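You operate a simulated robot arm through the tools that you are given. There is no shell and no other tool. Be economical: measure what you need, move in short steps, check, and stop when the job is done.

You are at the controls of a simulated robot arm. One attempt, no reset.

JOB
Fetch the yellow sponge and set it on top of the narrow box on the table by the bare end.
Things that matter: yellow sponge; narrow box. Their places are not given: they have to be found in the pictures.

It is judged by the outcome, as a careful person would: the job done as asked, and still so three seconds after it is handed in. It fails if anything else is knocked over, pushed out of place, dropped, spilled or broken.

ROBOT AND FRAMES
A 7-joint arm with a two-finger parallel gripper, fixed in place. Base frame: the origin is at the foot of the arm, x ahead of it, y to its left, z up; the work surface is at about z = 0. Lengths are in mm, angles in degrees, forces in N, time in s.
With the tool pointing down near the work surface it reaches from about 220 to 580 mm from the base axis. Its first joint turns from -66.0 to 66.0 degrees. Payload 2.5 kg.
Tool frame: the origin (TCP) lies between the finger pads and is the grasp point; the fingertips stand 23 mm ahead of it; z points along the fingers, y is the line along which they close. The gripper opens to 94 mm. The fingers are 38 mm wide and 10 mm thick; the gripper's body (54 by 96 mm) begins 39 mm behind the TCP.
Orientation is told as [roll, pitch, yaw] about the base's x, y, z axes, in that order, counted from this pose: with the fingers straight down and closing along the base's y, the tool's x points along the base's -x, its y along +y and its z along -z.

CONTROLS
- The arm moves only by the tool drive_tool. Its argument "targets" is a list of rows, each a list of 7 numbers: the shift along the tool's x, y, z in m, then the turn, a rotation vector about the tool's x, y, z in degrees, then the gripper command, from -1 (fully open) to 1 (shut), values between in proportion. In form: [[tx, ty, tz, wx, wy, wz, jaw], ...]. A call has 1 to 20 rows; each row shifts and turns the commanded pose from where the row before left it, along the tool's axes as they then stand. A row lasts 0.2 s, in which the tool goes at most 50 mm and 8.6 degrees; a call with a longer step from one row to the next is refused whole, and so is a gripper value outside its range. A pose out of reach is approached as far as the arm can. The call stops where the force on the tool passes 40 N (or 10 N more than at its start, if that is more) or the arm is blocked; 0.2 s more then pass. Each finger travels about 108 mm/s and halts on what it meets, pressing with about 41 N; the grip force reading is that of the motor and also rises with nothing between the fingers. The clock runs only during rows and for 0.2 s after the last one: add rows that do not move to give the fingers time. It gives the time, the measured TCP pose, the force on the tool (base axes), the opening and the grip force at its end, in the units of the frame above (readings bear some noise).
- Cameras (640 x 400 px; columns grow to the right, rows downward): "scene" is fixed at [118, -419.8, 522.6]; the picture's right is [0.79, -0.62, 0.00], its down [-0.46, -0.59, -0.66] and it looks along [0.41, 0.52, -0.75] (base axes); focal length 269 px, centre (320, 200). "wrist" rides on the gripper at [86, 16, -74] in the tool frame; the picture's right is [-0.18, 0.98, 0.00], its down [-0.58, -0.11, -0.81] and it looks along [-0.79, -0.15, 0.59] (tool axes); focal length 243 px, centre (320, 200).
- snapshot(camera): a new picture of that camera. It takes no simulated time.
- pixel_to_xyz(camera, pixels): for up to 12 pixels [column, row] of the newest picture of that camera ("zoom" is the newest enlarged one), the place [x, y, z] in the base frame of the surface seen there, good to about 2 mm. It takes no simulated time.
- enlarge(camera, box): a new picture of the part [left, top, right, bottom] of that camera's present view, enlarged. It takes no simulated time.
- sign_off(): hands the job in; it is judged then, once.

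Go step by step. Measure first, check grasps and placings, and put right what went wrong. The budget is 60 turns and 22 pictures, counting those below and the enlarged ones. Unless the task says otherwise, let go and move clear before handing in, and close with one line.

The tools are called after ">>>" by a JSON object that holds its "name" and its "arguments". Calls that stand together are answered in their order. drive_tool: Moves the arm, as the interface text tells. Its arguments: {"type":"object","properties":{"targets":{"type":"array","items":{"type":"array","items":{"type":"number"}}}},"required":["targets"]} The other tools are called the same way: snapshot (camera) takes a picture; pixel_to_xyz (camera, pixels) gives the place of the surface under pixels of a picture; enlarge (camera, box) takes an enlarged picture of a part of a camera's view; sign_off () hands the job in.

At the start:

```text
clock: 0.0
ee_pos: [366.7, -146.7, 280.5]
ee_rot: [0.0, 0.0, 0.0]
force: [0.2, -0.3, 0.3]
grip_width: 93.9
gripper_force: 0.1
```

scene: 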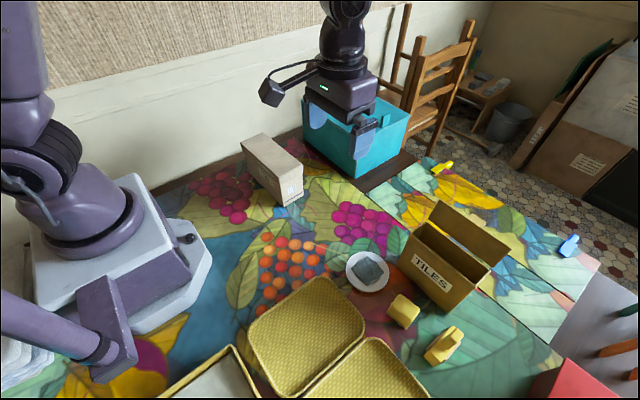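
wrist: 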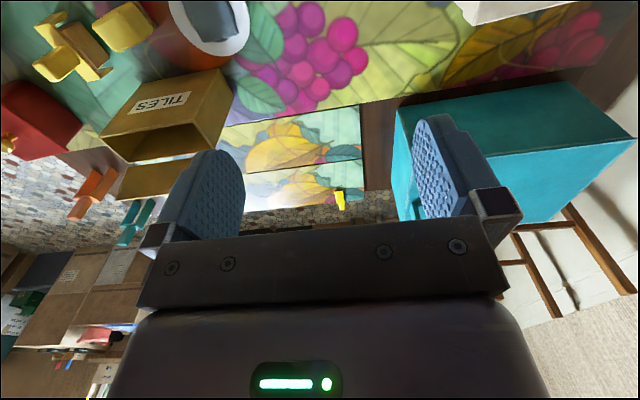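

The scene shows a yellow block near (403,311), another yellow shape at (444,345), and a tall narrow grey-brown box near (272,170) with a label at (290,188). I'll enlarge both areas.

>>> {"name": "enlarge", "arguments": {"camera": "scene", "box": [360, 270, 488, 380]}}

>>> {"name": "enlarge", "arguments": {"camera": "scene", "box": [220, 110, 348, 220]}}

>>> {"name": "pixel_to_xyz", "arguments": {"camera": "scene", "pixels": [[241, 143], [264, 134], [302, 166], [280, 180], [284, 206], [304, 195], [402, 295], [420, 307], [406, 327], [388, 312], [403, 308], [444, 345]]}}

```text
3.64 times, centred on (424, 325) of scene
```

zoom: 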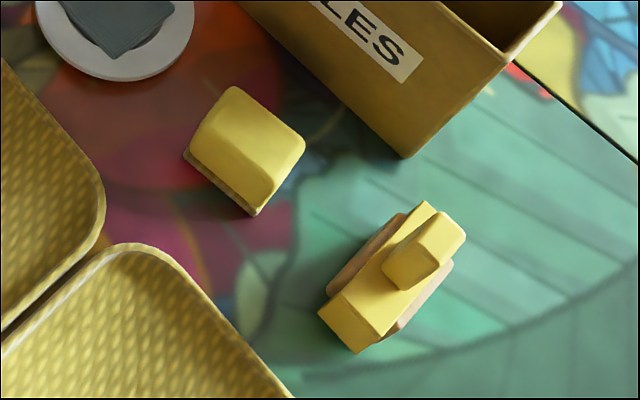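

```text
3.64 times, centred on (284, 165) of scene
```

zoom: 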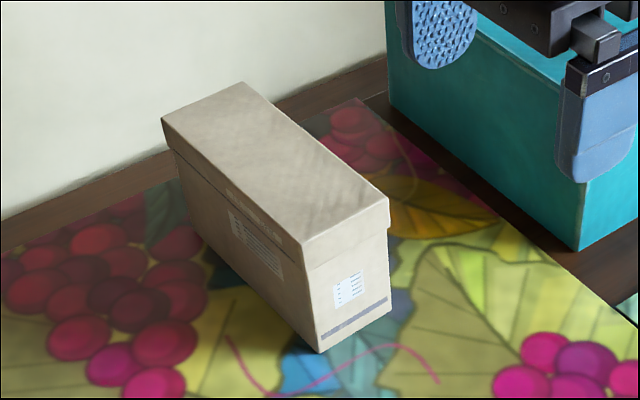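

```text
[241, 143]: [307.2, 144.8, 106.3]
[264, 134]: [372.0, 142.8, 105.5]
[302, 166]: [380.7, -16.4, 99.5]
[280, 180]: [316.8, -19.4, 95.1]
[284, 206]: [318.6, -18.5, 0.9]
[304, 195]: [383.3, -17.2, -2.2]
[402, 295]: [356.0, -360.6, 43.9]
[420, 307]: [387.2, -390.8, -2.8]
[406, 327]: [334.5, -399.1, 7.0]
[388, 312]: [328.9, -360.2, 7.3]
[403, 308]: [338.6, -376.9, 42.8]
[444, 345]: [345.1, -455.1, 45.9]
```

The block at (403,311) looks like a sponge with a darker scouring base, and the shape at (444,345) is a toy. The narrow box is about 68 x 165 mm and 100 mm high, with a label on its -y end. I'll map the sponge more finely.

>>> {"name": "enlarge", "arguments": {"camera": "scene", "box": [371, 286, 435, 326]}}

>>> {"name": "pixel_to_xyz", "arguments": {"camera": "scene", "pixels": [[398, 296], [400, 300], [394, 305], [410, 302], [417, 309], [412, 314], [405, 316], [398, 310], [392, 310], [404, 325], [396, 316], [387, 312]]}}

```text
10.00 times, centred on (403, 306) of scene
```

zoom: 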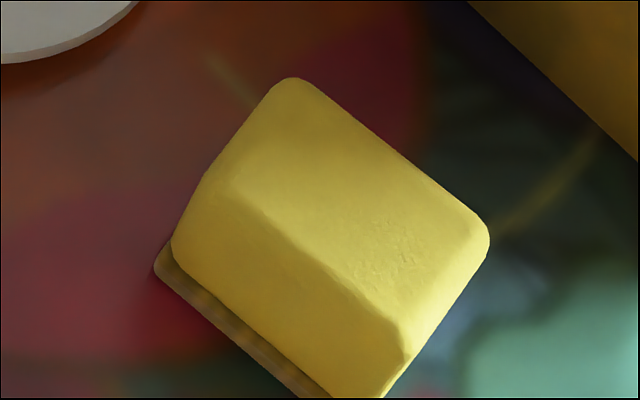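

```text
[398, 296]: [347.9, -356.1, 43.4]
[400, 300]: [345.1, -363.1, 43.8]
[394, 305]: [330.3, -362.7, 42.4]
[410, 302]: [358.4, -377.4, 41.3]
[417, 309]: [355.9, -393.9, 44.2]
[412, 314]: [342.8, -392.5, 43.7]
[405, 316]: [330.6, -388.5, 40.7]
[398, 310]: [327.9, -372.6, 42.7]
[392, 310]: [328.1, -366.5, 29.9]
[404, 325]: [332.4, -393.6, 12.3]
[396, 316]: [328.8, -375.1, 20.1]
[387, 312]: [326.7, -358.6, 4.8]
```

The sponge spans about x 328–357, y −400 to −355, with its top at z≈44. Before choosing a grip I'll measure the neighbours: the TILES box, toy, trays and dish.

>>> {"name": "pixel_to_xyz", "arguments": {"camera": "scene", "pixels": [[399, 262], [441, 313], [411, 233], [449, 284], [364, 325], [350, 280], [381, 340], [426, 356], [435, 363], [449, 328], [385, 285], [462, 332]]}}

```text
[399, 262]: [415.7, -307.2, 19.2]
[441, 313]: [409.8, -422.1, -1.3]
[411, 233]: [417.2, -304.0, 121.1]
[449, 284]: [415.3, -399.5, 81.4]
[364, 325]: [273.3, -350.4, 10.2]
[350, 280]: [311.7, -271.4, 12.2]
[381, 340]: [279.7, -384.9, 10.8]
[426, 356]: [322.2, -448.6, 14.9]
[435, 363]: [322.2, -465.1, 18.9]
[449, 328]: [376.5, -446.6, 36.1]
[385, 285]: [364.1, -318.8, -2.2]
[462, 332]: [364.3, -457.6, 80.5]
```

The TILES box face is at x≈413 and the toy starts at y≈−437, so closing along y with a partial opening of about 70 mm fits. I'll move above the sponge and check the wall and bin positions for the placing.

>>> {"name": "drive_tool", "arguments": {"targets": [[0.004, -0.038, 0, 0, 0, 0, -0.5], [0.004, -0.038, 0, 0, 0, 0, -0.5], [0.004, -0.038, 0.01, 0, 0, 0, -0.5], [0.004, -0.038, 0.03, 0, 0, 0, -0.5], [0.004, -0.038, 0.03, 0, 0, 0, -0.5], [0.004, -0.04, 0.03, 0, 0, 0, -0.5], [0, 0, 0.03, 0, 0, 0, -0.5], [0, 0, 0, 0, 0, 0, -0.5]]}}

>>> {"name": "snapshot", "arguments": {"camera": "wrist"}}

>>> {"name": "snapshot", "arguments": {"camera": "scene"}}

>>> {"name": "pixel_to_xyz", "arguments": {"camera": "scene", "pixels": [[240, 100], [270, 110], [290, 90], [310, 122], [303, 86], [355, 178], [330, 60], [250, 132]]}}

```text
refused: row 6 steps farther than a row can; nothing moved
```

```text
16 pictures are left
```

wrist: 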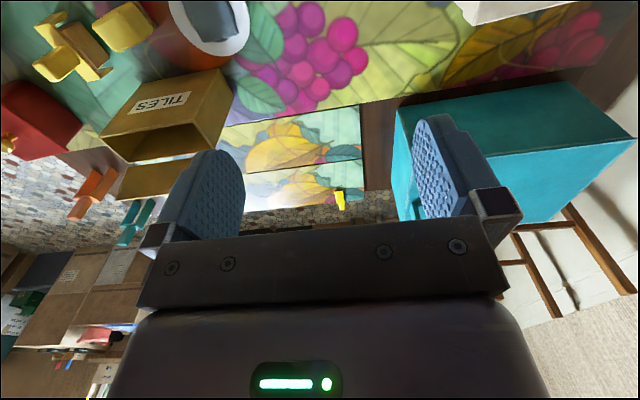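

```text
15 pictures are left
```

scene: 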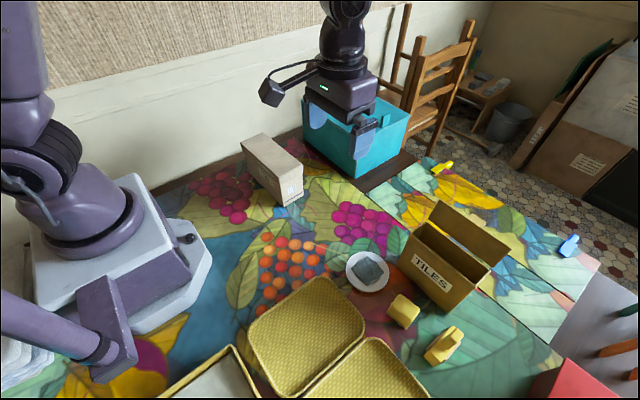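

```text
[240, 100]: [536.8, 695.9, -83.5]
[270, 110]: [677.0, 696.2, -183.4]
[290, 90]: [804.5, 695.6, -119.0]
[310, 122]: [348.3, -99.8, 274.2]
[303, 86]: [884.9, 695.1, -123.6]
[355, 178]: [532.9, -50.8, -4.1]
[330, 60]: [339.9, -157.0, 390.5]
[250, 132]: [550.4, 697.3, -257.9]
```

The wall is far away at y≈696, so placing has room. The last move was refused because one row was too long, so I'll resend it with shorter rows.

>>> {"name": "drive_tool", "arguments": {"targets": [[0.004, -0.038, 0, 0, 0, 0, -0.5], [0.004, -0.038, 0, 0, 0, 0, -0.5], [0.004, -0.038, 0, 0, 0, 0, -0.5], [0.004, -0.038, 0, 0, 0, 0, -0.5], [0.004, -0.038, 0, 0, 0, 0, -0.5], [0.004, -0.04, 0, 0, 0, 0, -0.5], [0, 0, 0.045, 0, 0, 0, -0.5], [0, 0, 0.045, 0, 0, 0, -0.5], [0, 0, 0.04, 0, 0, 0, -0.5], [0, 0, 0, 0, 0, 0, -0.5]]}}

>>> {"name": "snapshot", "arguments": {"camera": "wrist"}}

```text
clock: 2.2
ee_pos: [343.9, -376.5, 149.5]
ee_rot: [-0.1, 0.0, 0.0]
force: [-0.6, 0.2, -0.3]
grip_width: 70.4
gripper_force: 0.0
```

```text
14 pictures are left
```

wrist: 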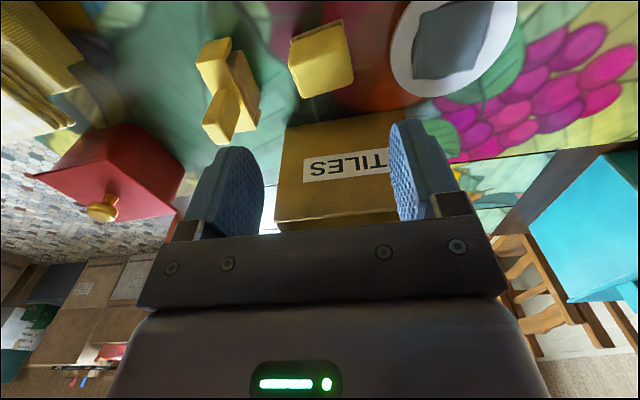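

The wrist view shows the sponge at (322,60), slightly turned, between the finger planes. I'll measure its corners.

>>> {"name": "enlarge", "arguments": {"camera": "wrist", "box": [270, 0, 390, 110]}}

>>> {"name": "pixel_to_xyz", "arguments": {"camera": "wrist", "pixels": [[294, 44], [339, 24], [302, 70], [350, 55], [300, 62], [346, 45], [305, 93], [350, 80], [318, 50], [228, 128], [240, 128], [258, 122]]}}

```text
3.64 times, centred on (330, 55) of wrist
```

zoom: 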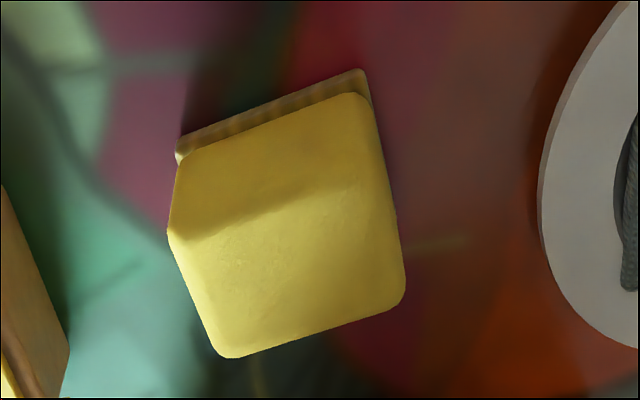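

```text
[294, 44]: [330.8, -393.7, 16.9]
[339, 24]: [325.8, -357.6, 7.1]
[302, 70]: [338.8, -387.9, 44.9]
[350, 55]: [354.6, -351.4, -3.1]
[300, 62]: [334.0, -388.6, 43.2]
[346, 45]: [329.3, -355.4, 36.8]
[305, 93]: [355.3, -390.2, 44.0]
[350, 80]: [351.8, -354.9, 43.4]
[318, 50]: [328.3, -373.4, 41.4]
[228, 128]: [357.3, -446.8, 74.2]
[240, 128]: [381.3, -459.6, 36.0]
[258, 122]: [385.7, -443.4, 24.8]
```

The front edge of the sponge runs about 9° off the y axis, centred near (342,−375). I'll yaw +9°, come down to TCP z≈28 and close.

>>> {"name": "drive_tool", "arguments": {"targets": [[0.001, 0.002, 0, 0, 0, -4.5, -0.5], [0, 0, 0, 0, 0, -4.5, -0.5], [0, 0, 0.03, 0, 0, 0, -0.5], [0, 0, 0.03, 0, 0, 0, -0.5], [0, 0, 0.03, 0, 0, 0, -0.5], [0, 0, 0.02, 0, 0, 0, -0.5], [0, 0, 0.012, 0, 0, 0, -0.5], [0, 0, 0, 0, 0, 0, -0.5]]}}

>>> {"name": "enlarge", "arguments": {"camera": "scene", "box": [340, 250, 490, 380]}}

```text
clock: 4.0
ee_pos: [341.9, -373.8, 27.3]
ee_rot: [0.0, 0.0, 9.0]
force: [0.2, -0.4, -0.7]
grip_width: 70.6
gripper_force: 0.0
```

```text
3.08 times, centred on (415, 315) of scene
```

zoom: 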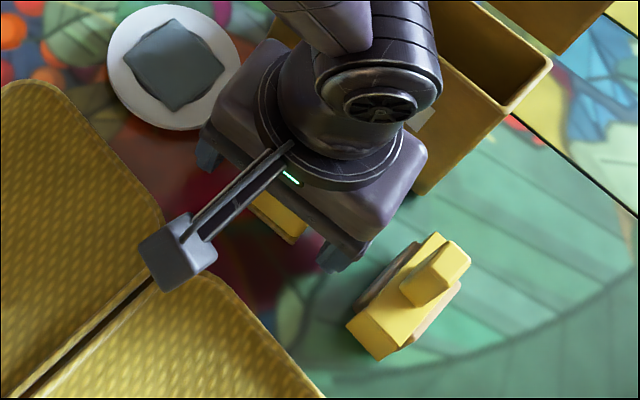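

The fingers straddle the sponge and are clear of the plate and toy. Closing, then a small lift.

>>> {"name": "drive_tool", "arguments": {"targets": [[0, 0, 0, 0, 0, 0, 0.0], [0, 0, 0, 0, 0, 0, 0.5], [0, 0, 0, 0, 0, 0, 0.5], [0, 0, 0, 0, 0, 0, 0.5]]}}

```text
clock: 5.0
ee_pos: [342.4, -373.4, 28.2]
ee_rot: [0.0, 0.0, 9.0]
force: [-0.3, -0.6, -0.2]
grip_width: 42.9
gripper_force: 40.6
```

The fingers stopped at 42.9 mm with 40.6 N, so the sponge is held. Lifting straight up.

>>> {"name": "drive_tool", "arguments": {"targets": [[0, 0, -0.02, 0, 0, 0, 0.5], [0, 0, -0.04, 0, 0, 0, 0.5], [0, 0, -0.045, 0, 0, 0, 0.5], [0, 0, -0.045, 0, 0, 0, 0.5], [0, 0, -0.045, 0, 0, 0, 0.5], [0, 0, -0.005, 0, 0, 0, 0.5], [0, 0, 0, 0, 0, 0, 0.5]]}}

>>> {"name": "snapshot", "arguments": {"camera": "wrist"}}

```text
clock: 6.6
ee_pos: [341.0, -374.7, 230.4]
ee_rot: [0.0, 0.0, 8.9]
force: [-0.3, 0.5, -0.1]
grip_width: 43.3
gripper_force: 41.2
```

```text
11 pictures are left
```

wrist: 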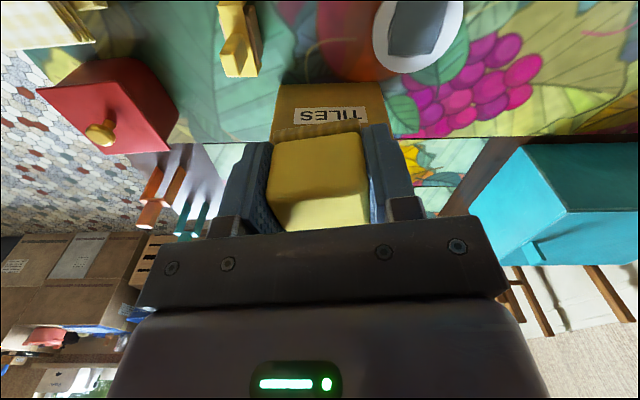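

The sponge is held firmly between the fingers in the wrist view. I'll turn back to the box's yaw (about 3.4°) and carry it at z≈230 over the unlabelled +y end, to about (341,110).

>>> {"name": "drive_tool", "arguments": {"targets": [[0, 0, 0, 0, 0, 5.5, 0.5], [-0.00267, 0.044, 0, 0, 0, 0, 0.5], [-0.00267, 0.044, 0, 0, 0, 0, 0.5], [-0.00267, 0.044, 0, 0, 0, 0, 0.5], [-0.00267, 0.044, 0, 0, 0, 0, 0.5], [-0.00267, 0.044, 0, 0, 0, 0, 0.5], [-0.00267, 0.044, 0, 0, 0, 0, 0.5], [-0.00267, 0.044, 0, 0, 0, 0, 0.5], [-0.00267, 0.044, 0, 0, 0, 0, 0.5], [-0.00267, 0.044, 0, 0, 0, 0, 0.5], [-0.00267, 0.044, 0, 0, 0, 0, 0.5], [-0.00267, 0.044, 0, 0, 0, 0, 0.5], [0, 0, 0, 0, 0, 0, 0.5], [0, 0, 0, 0, 0, 0, 0.5]]}}

>>> {"name": "snapshot", "arguments": {"camera": "wrist"}}

>>> {"name": "snapshot", "arguments": {"camera": "scene"}}

```text
clock: 9.6
ee_pos: [338.4, 110.8, 228.4]
ee_rot: [0.1, -0.1, 3.5]
force: [-0.4, 0.5, 0.2]
grip_width: 43.4
gripper_force: 41.0
```

```text
10 pictures are left
```

wrist: 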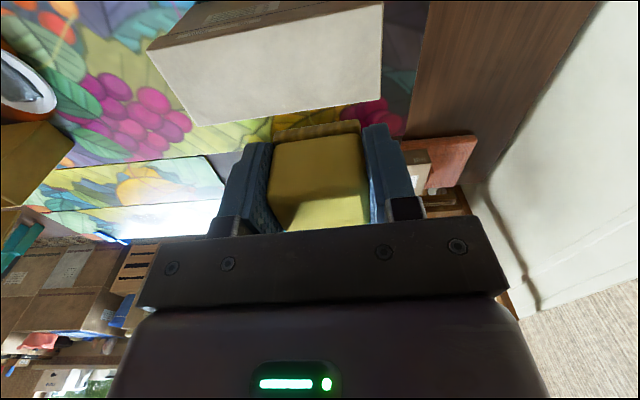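

```text
9 pictures are left
```

scene: 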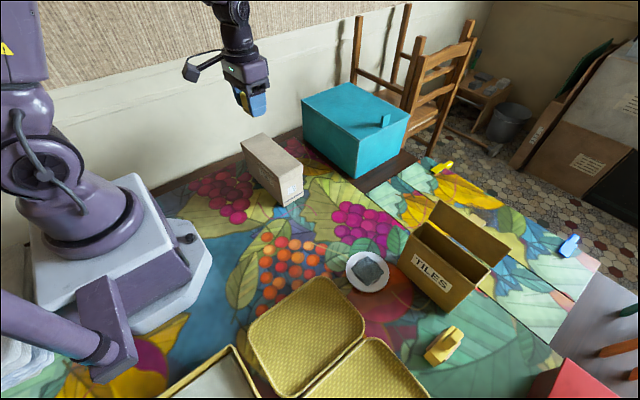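

The box top is clear in the wrist view, with corners near (148,50), (196,125), (381,98) and (383,5). I'll measure them.

>>> {"name": "pixel_to_xyz", "arguments": {"camera": "wrist", "pixels": [[152, 52], [197, 121], [378, 97], [380, 8], [300, 60], [250, 80], [350, 40], [379, 60]]}}

```text
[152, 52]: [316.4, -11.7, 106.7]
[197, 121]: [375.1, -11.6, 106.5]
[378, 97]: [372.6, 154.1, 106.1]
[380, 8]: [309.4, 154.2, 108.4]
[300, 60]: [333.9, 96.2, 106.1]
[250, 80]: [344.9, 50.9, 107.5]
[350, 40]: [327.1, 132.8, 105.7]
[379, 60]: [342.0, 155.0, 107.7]
```

The box top is at z≈106.5, spanning x 309–375 and y −14 to 156. I'll aim for (342,122), go down to TCP z≈139, then creep.

>>> {"name": "drive_tool", "arguments": {"targets": [[-0.0042, 0.011, 0.01, 0, 0, 0, 0.5], [0, 0, 0.025, 0, 0, 0, 0.5], [0, 0, 0.025, 0, 0, 0, 0.5], [0, 0, 0.015, 0, 0, 0, 0.5], [0, 0, 0.01, 0, 0, 0, 0.5], [0, 0, 0.005, 0, 0, 0, 0.5], [0, 0, 0, 0, 0, 0, 0.5], [0, 0, 0, 0, 0, 0, 0.5]]}}

>>> {"name": "enlarge", "arguments": {"camera": "scene", "box": [200, 80, 328, 210]}}

```text
clock: 11.4
ee_pos: [344.9, 120.3, 137.6]
ee_rot: [-0.1, -0.1, 3.4]
force: [-0.1, -0.4, -0.2]
grip_width: 43.0
gripper_force: 40.7
```

```text
3.08 times, centred on (264, 145) of scene
```

zoom: 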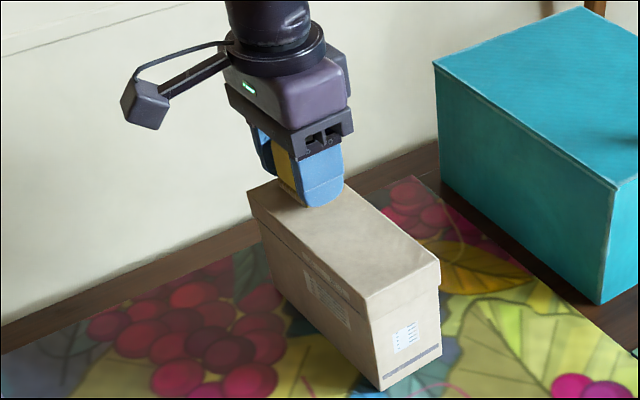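

The sponge is just above the top at the unlabelled end, with no contact yet (force ≈0). Creeping down.

>>> {"name": "drive_tool", "arguments": {"targets": [[0.001, 0, 0.001, 0, 0, 0, 0.5], [0, 0, 0.001, 0, 0, 0, 0.5], [0, 0, 0, 0, 0, 0, 0.5]]}}

```text
clock: 12.2
ee_pos: [342.2, 121.1, 136.4]
ee_rot: [0.0, 0.0, 3.6]
force: [0.0, 0.6, 0.0]
grip_width: 43.4
gripper_force: 40.7
```

No contact force yet, so I'll keep creeping.

>>> {"name": "drive_tool", "arguments": {"targets": [[0, 0, 0.001, 0, 0, 0, 0.5], [0, 0, 0.001, 0, 0, 0, 0.5], [0, 0, 0, 0, 0, 0, 0.5]]}}

```text
clock: 13.0
ee_pos: [342.5, 122.3, 135.2]
ee_rot: [0.0, -0.1, 3.6]
force: [-5.1, -5.5, 21.6]
grip_width: 42.8
gripper_force: 41.0
```

There is contact now, at 21.6 N upward. I'll ease up by 0.7 mm and open gradually, watching the clearances.

>>> {"name": "drive_tool", "arguments": {"targets": [[0, 0, -0.0007, 0, 0, 0, 0.5], [0, 0, 0, 0, 0, 0, 0.0], [0, 0, 0, 0, 0, 0, -0.2], [0, 0, 0, 0, 0, 0, -0.5], [0, 0, 0, 0, 0, 0, -0.5]]}}

>>> {"name": "snapshot", "arguments": {"camera": "wrist"}}

```text
clock: 14.2
ee_pos: [343.3, 121.9, 135.7]
ee_rot: [0.0, 0.0, 3.4]
force: [0.4, 0.2, -0.2]
grip_width: 70.4
gripper_force: 0.0
```

```text
7 pictures are left
```

wrist: 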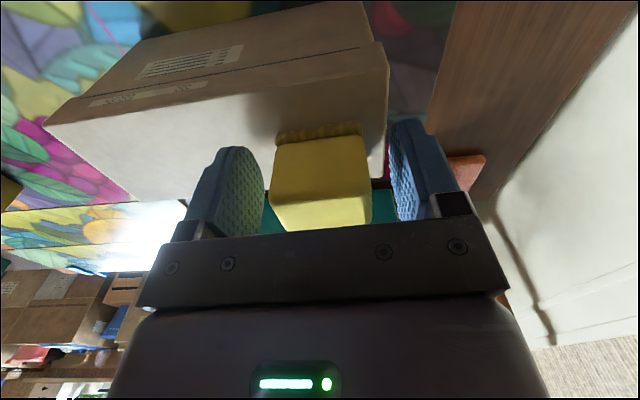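

The sponge stands on the box between the opened fingers, and the force is back to zero. Rising straight up clear.

>>> {"name": "drive_tool", "arguments": {"targets": [[0, 0, -0.015, 0, 0, 0, -0.5], [0, 0, -0.03, 0, 0, 0, -0.5], [0, 0, -0.045, 0, 0, 0, -0.5], [0, 0, -0.045, 0, 0, 0, -0.5], [0, 0, 0, 0, 0, 0, -0.5], [0, 0, 0, 0, 0, 0, -0.5]]}}

>>> {"name": "snapshot", "arguments": {"camera": "scene"}}

>>> {"name": "snapshot", "arguments": {"camera": "wrist"}}

>>> {"name": "enlarge", "arguments": {"camera": "scene", "box": [200, 80, 328, 210]}}

```text
clock: 15.6
ee_pos: [345.1, 120.4, 272.0]
ee_rot: [0.0, 0.0, 3.6]
force: [0.1, -0.2, 0.3]
grip_width: 70.6
gripper_force: 0.0
```

```text
6 pictures are left
```

scene: 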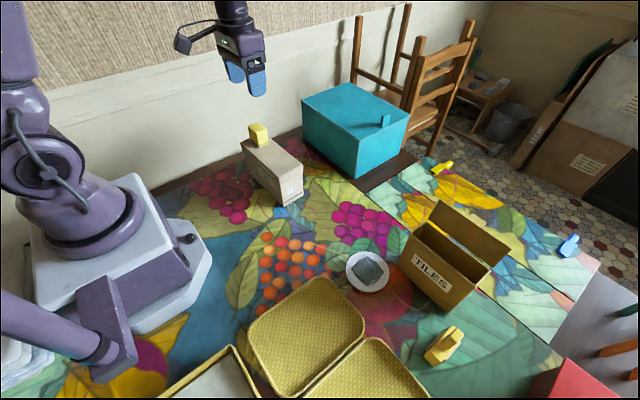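

```text
5 pictures are left
```

wrist: 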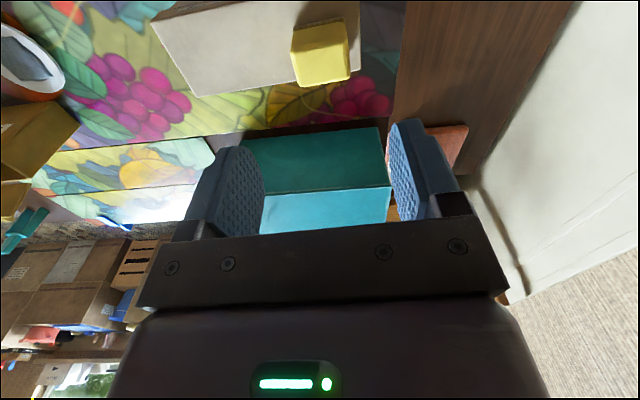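

```text
3.08 times, centred on (264, 145) of scene
```

zoom: 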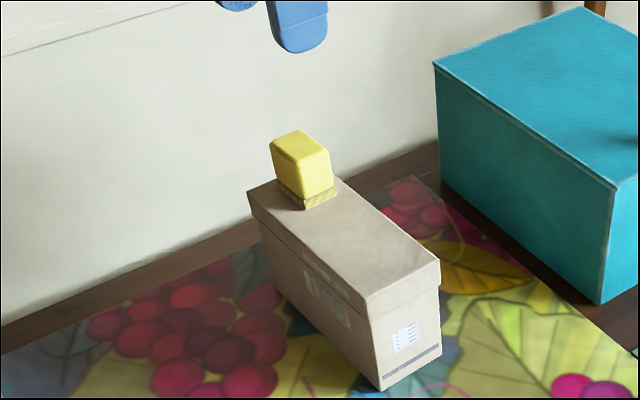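

The sponge stands upright and steady on the narrow box at the unlabelled end, at zoom (305,170). Nothing else has moved and the gripper is clear, so I'm handing in.

>>> {"name": "sign_off", "arguments": {}}

```text
The job is handed in.
```

The yellow sponge is on top of the narrow box at its bare end. I took that to be the end opposite the visible label, since the cameras never showed its face. The gripper is open and clear.
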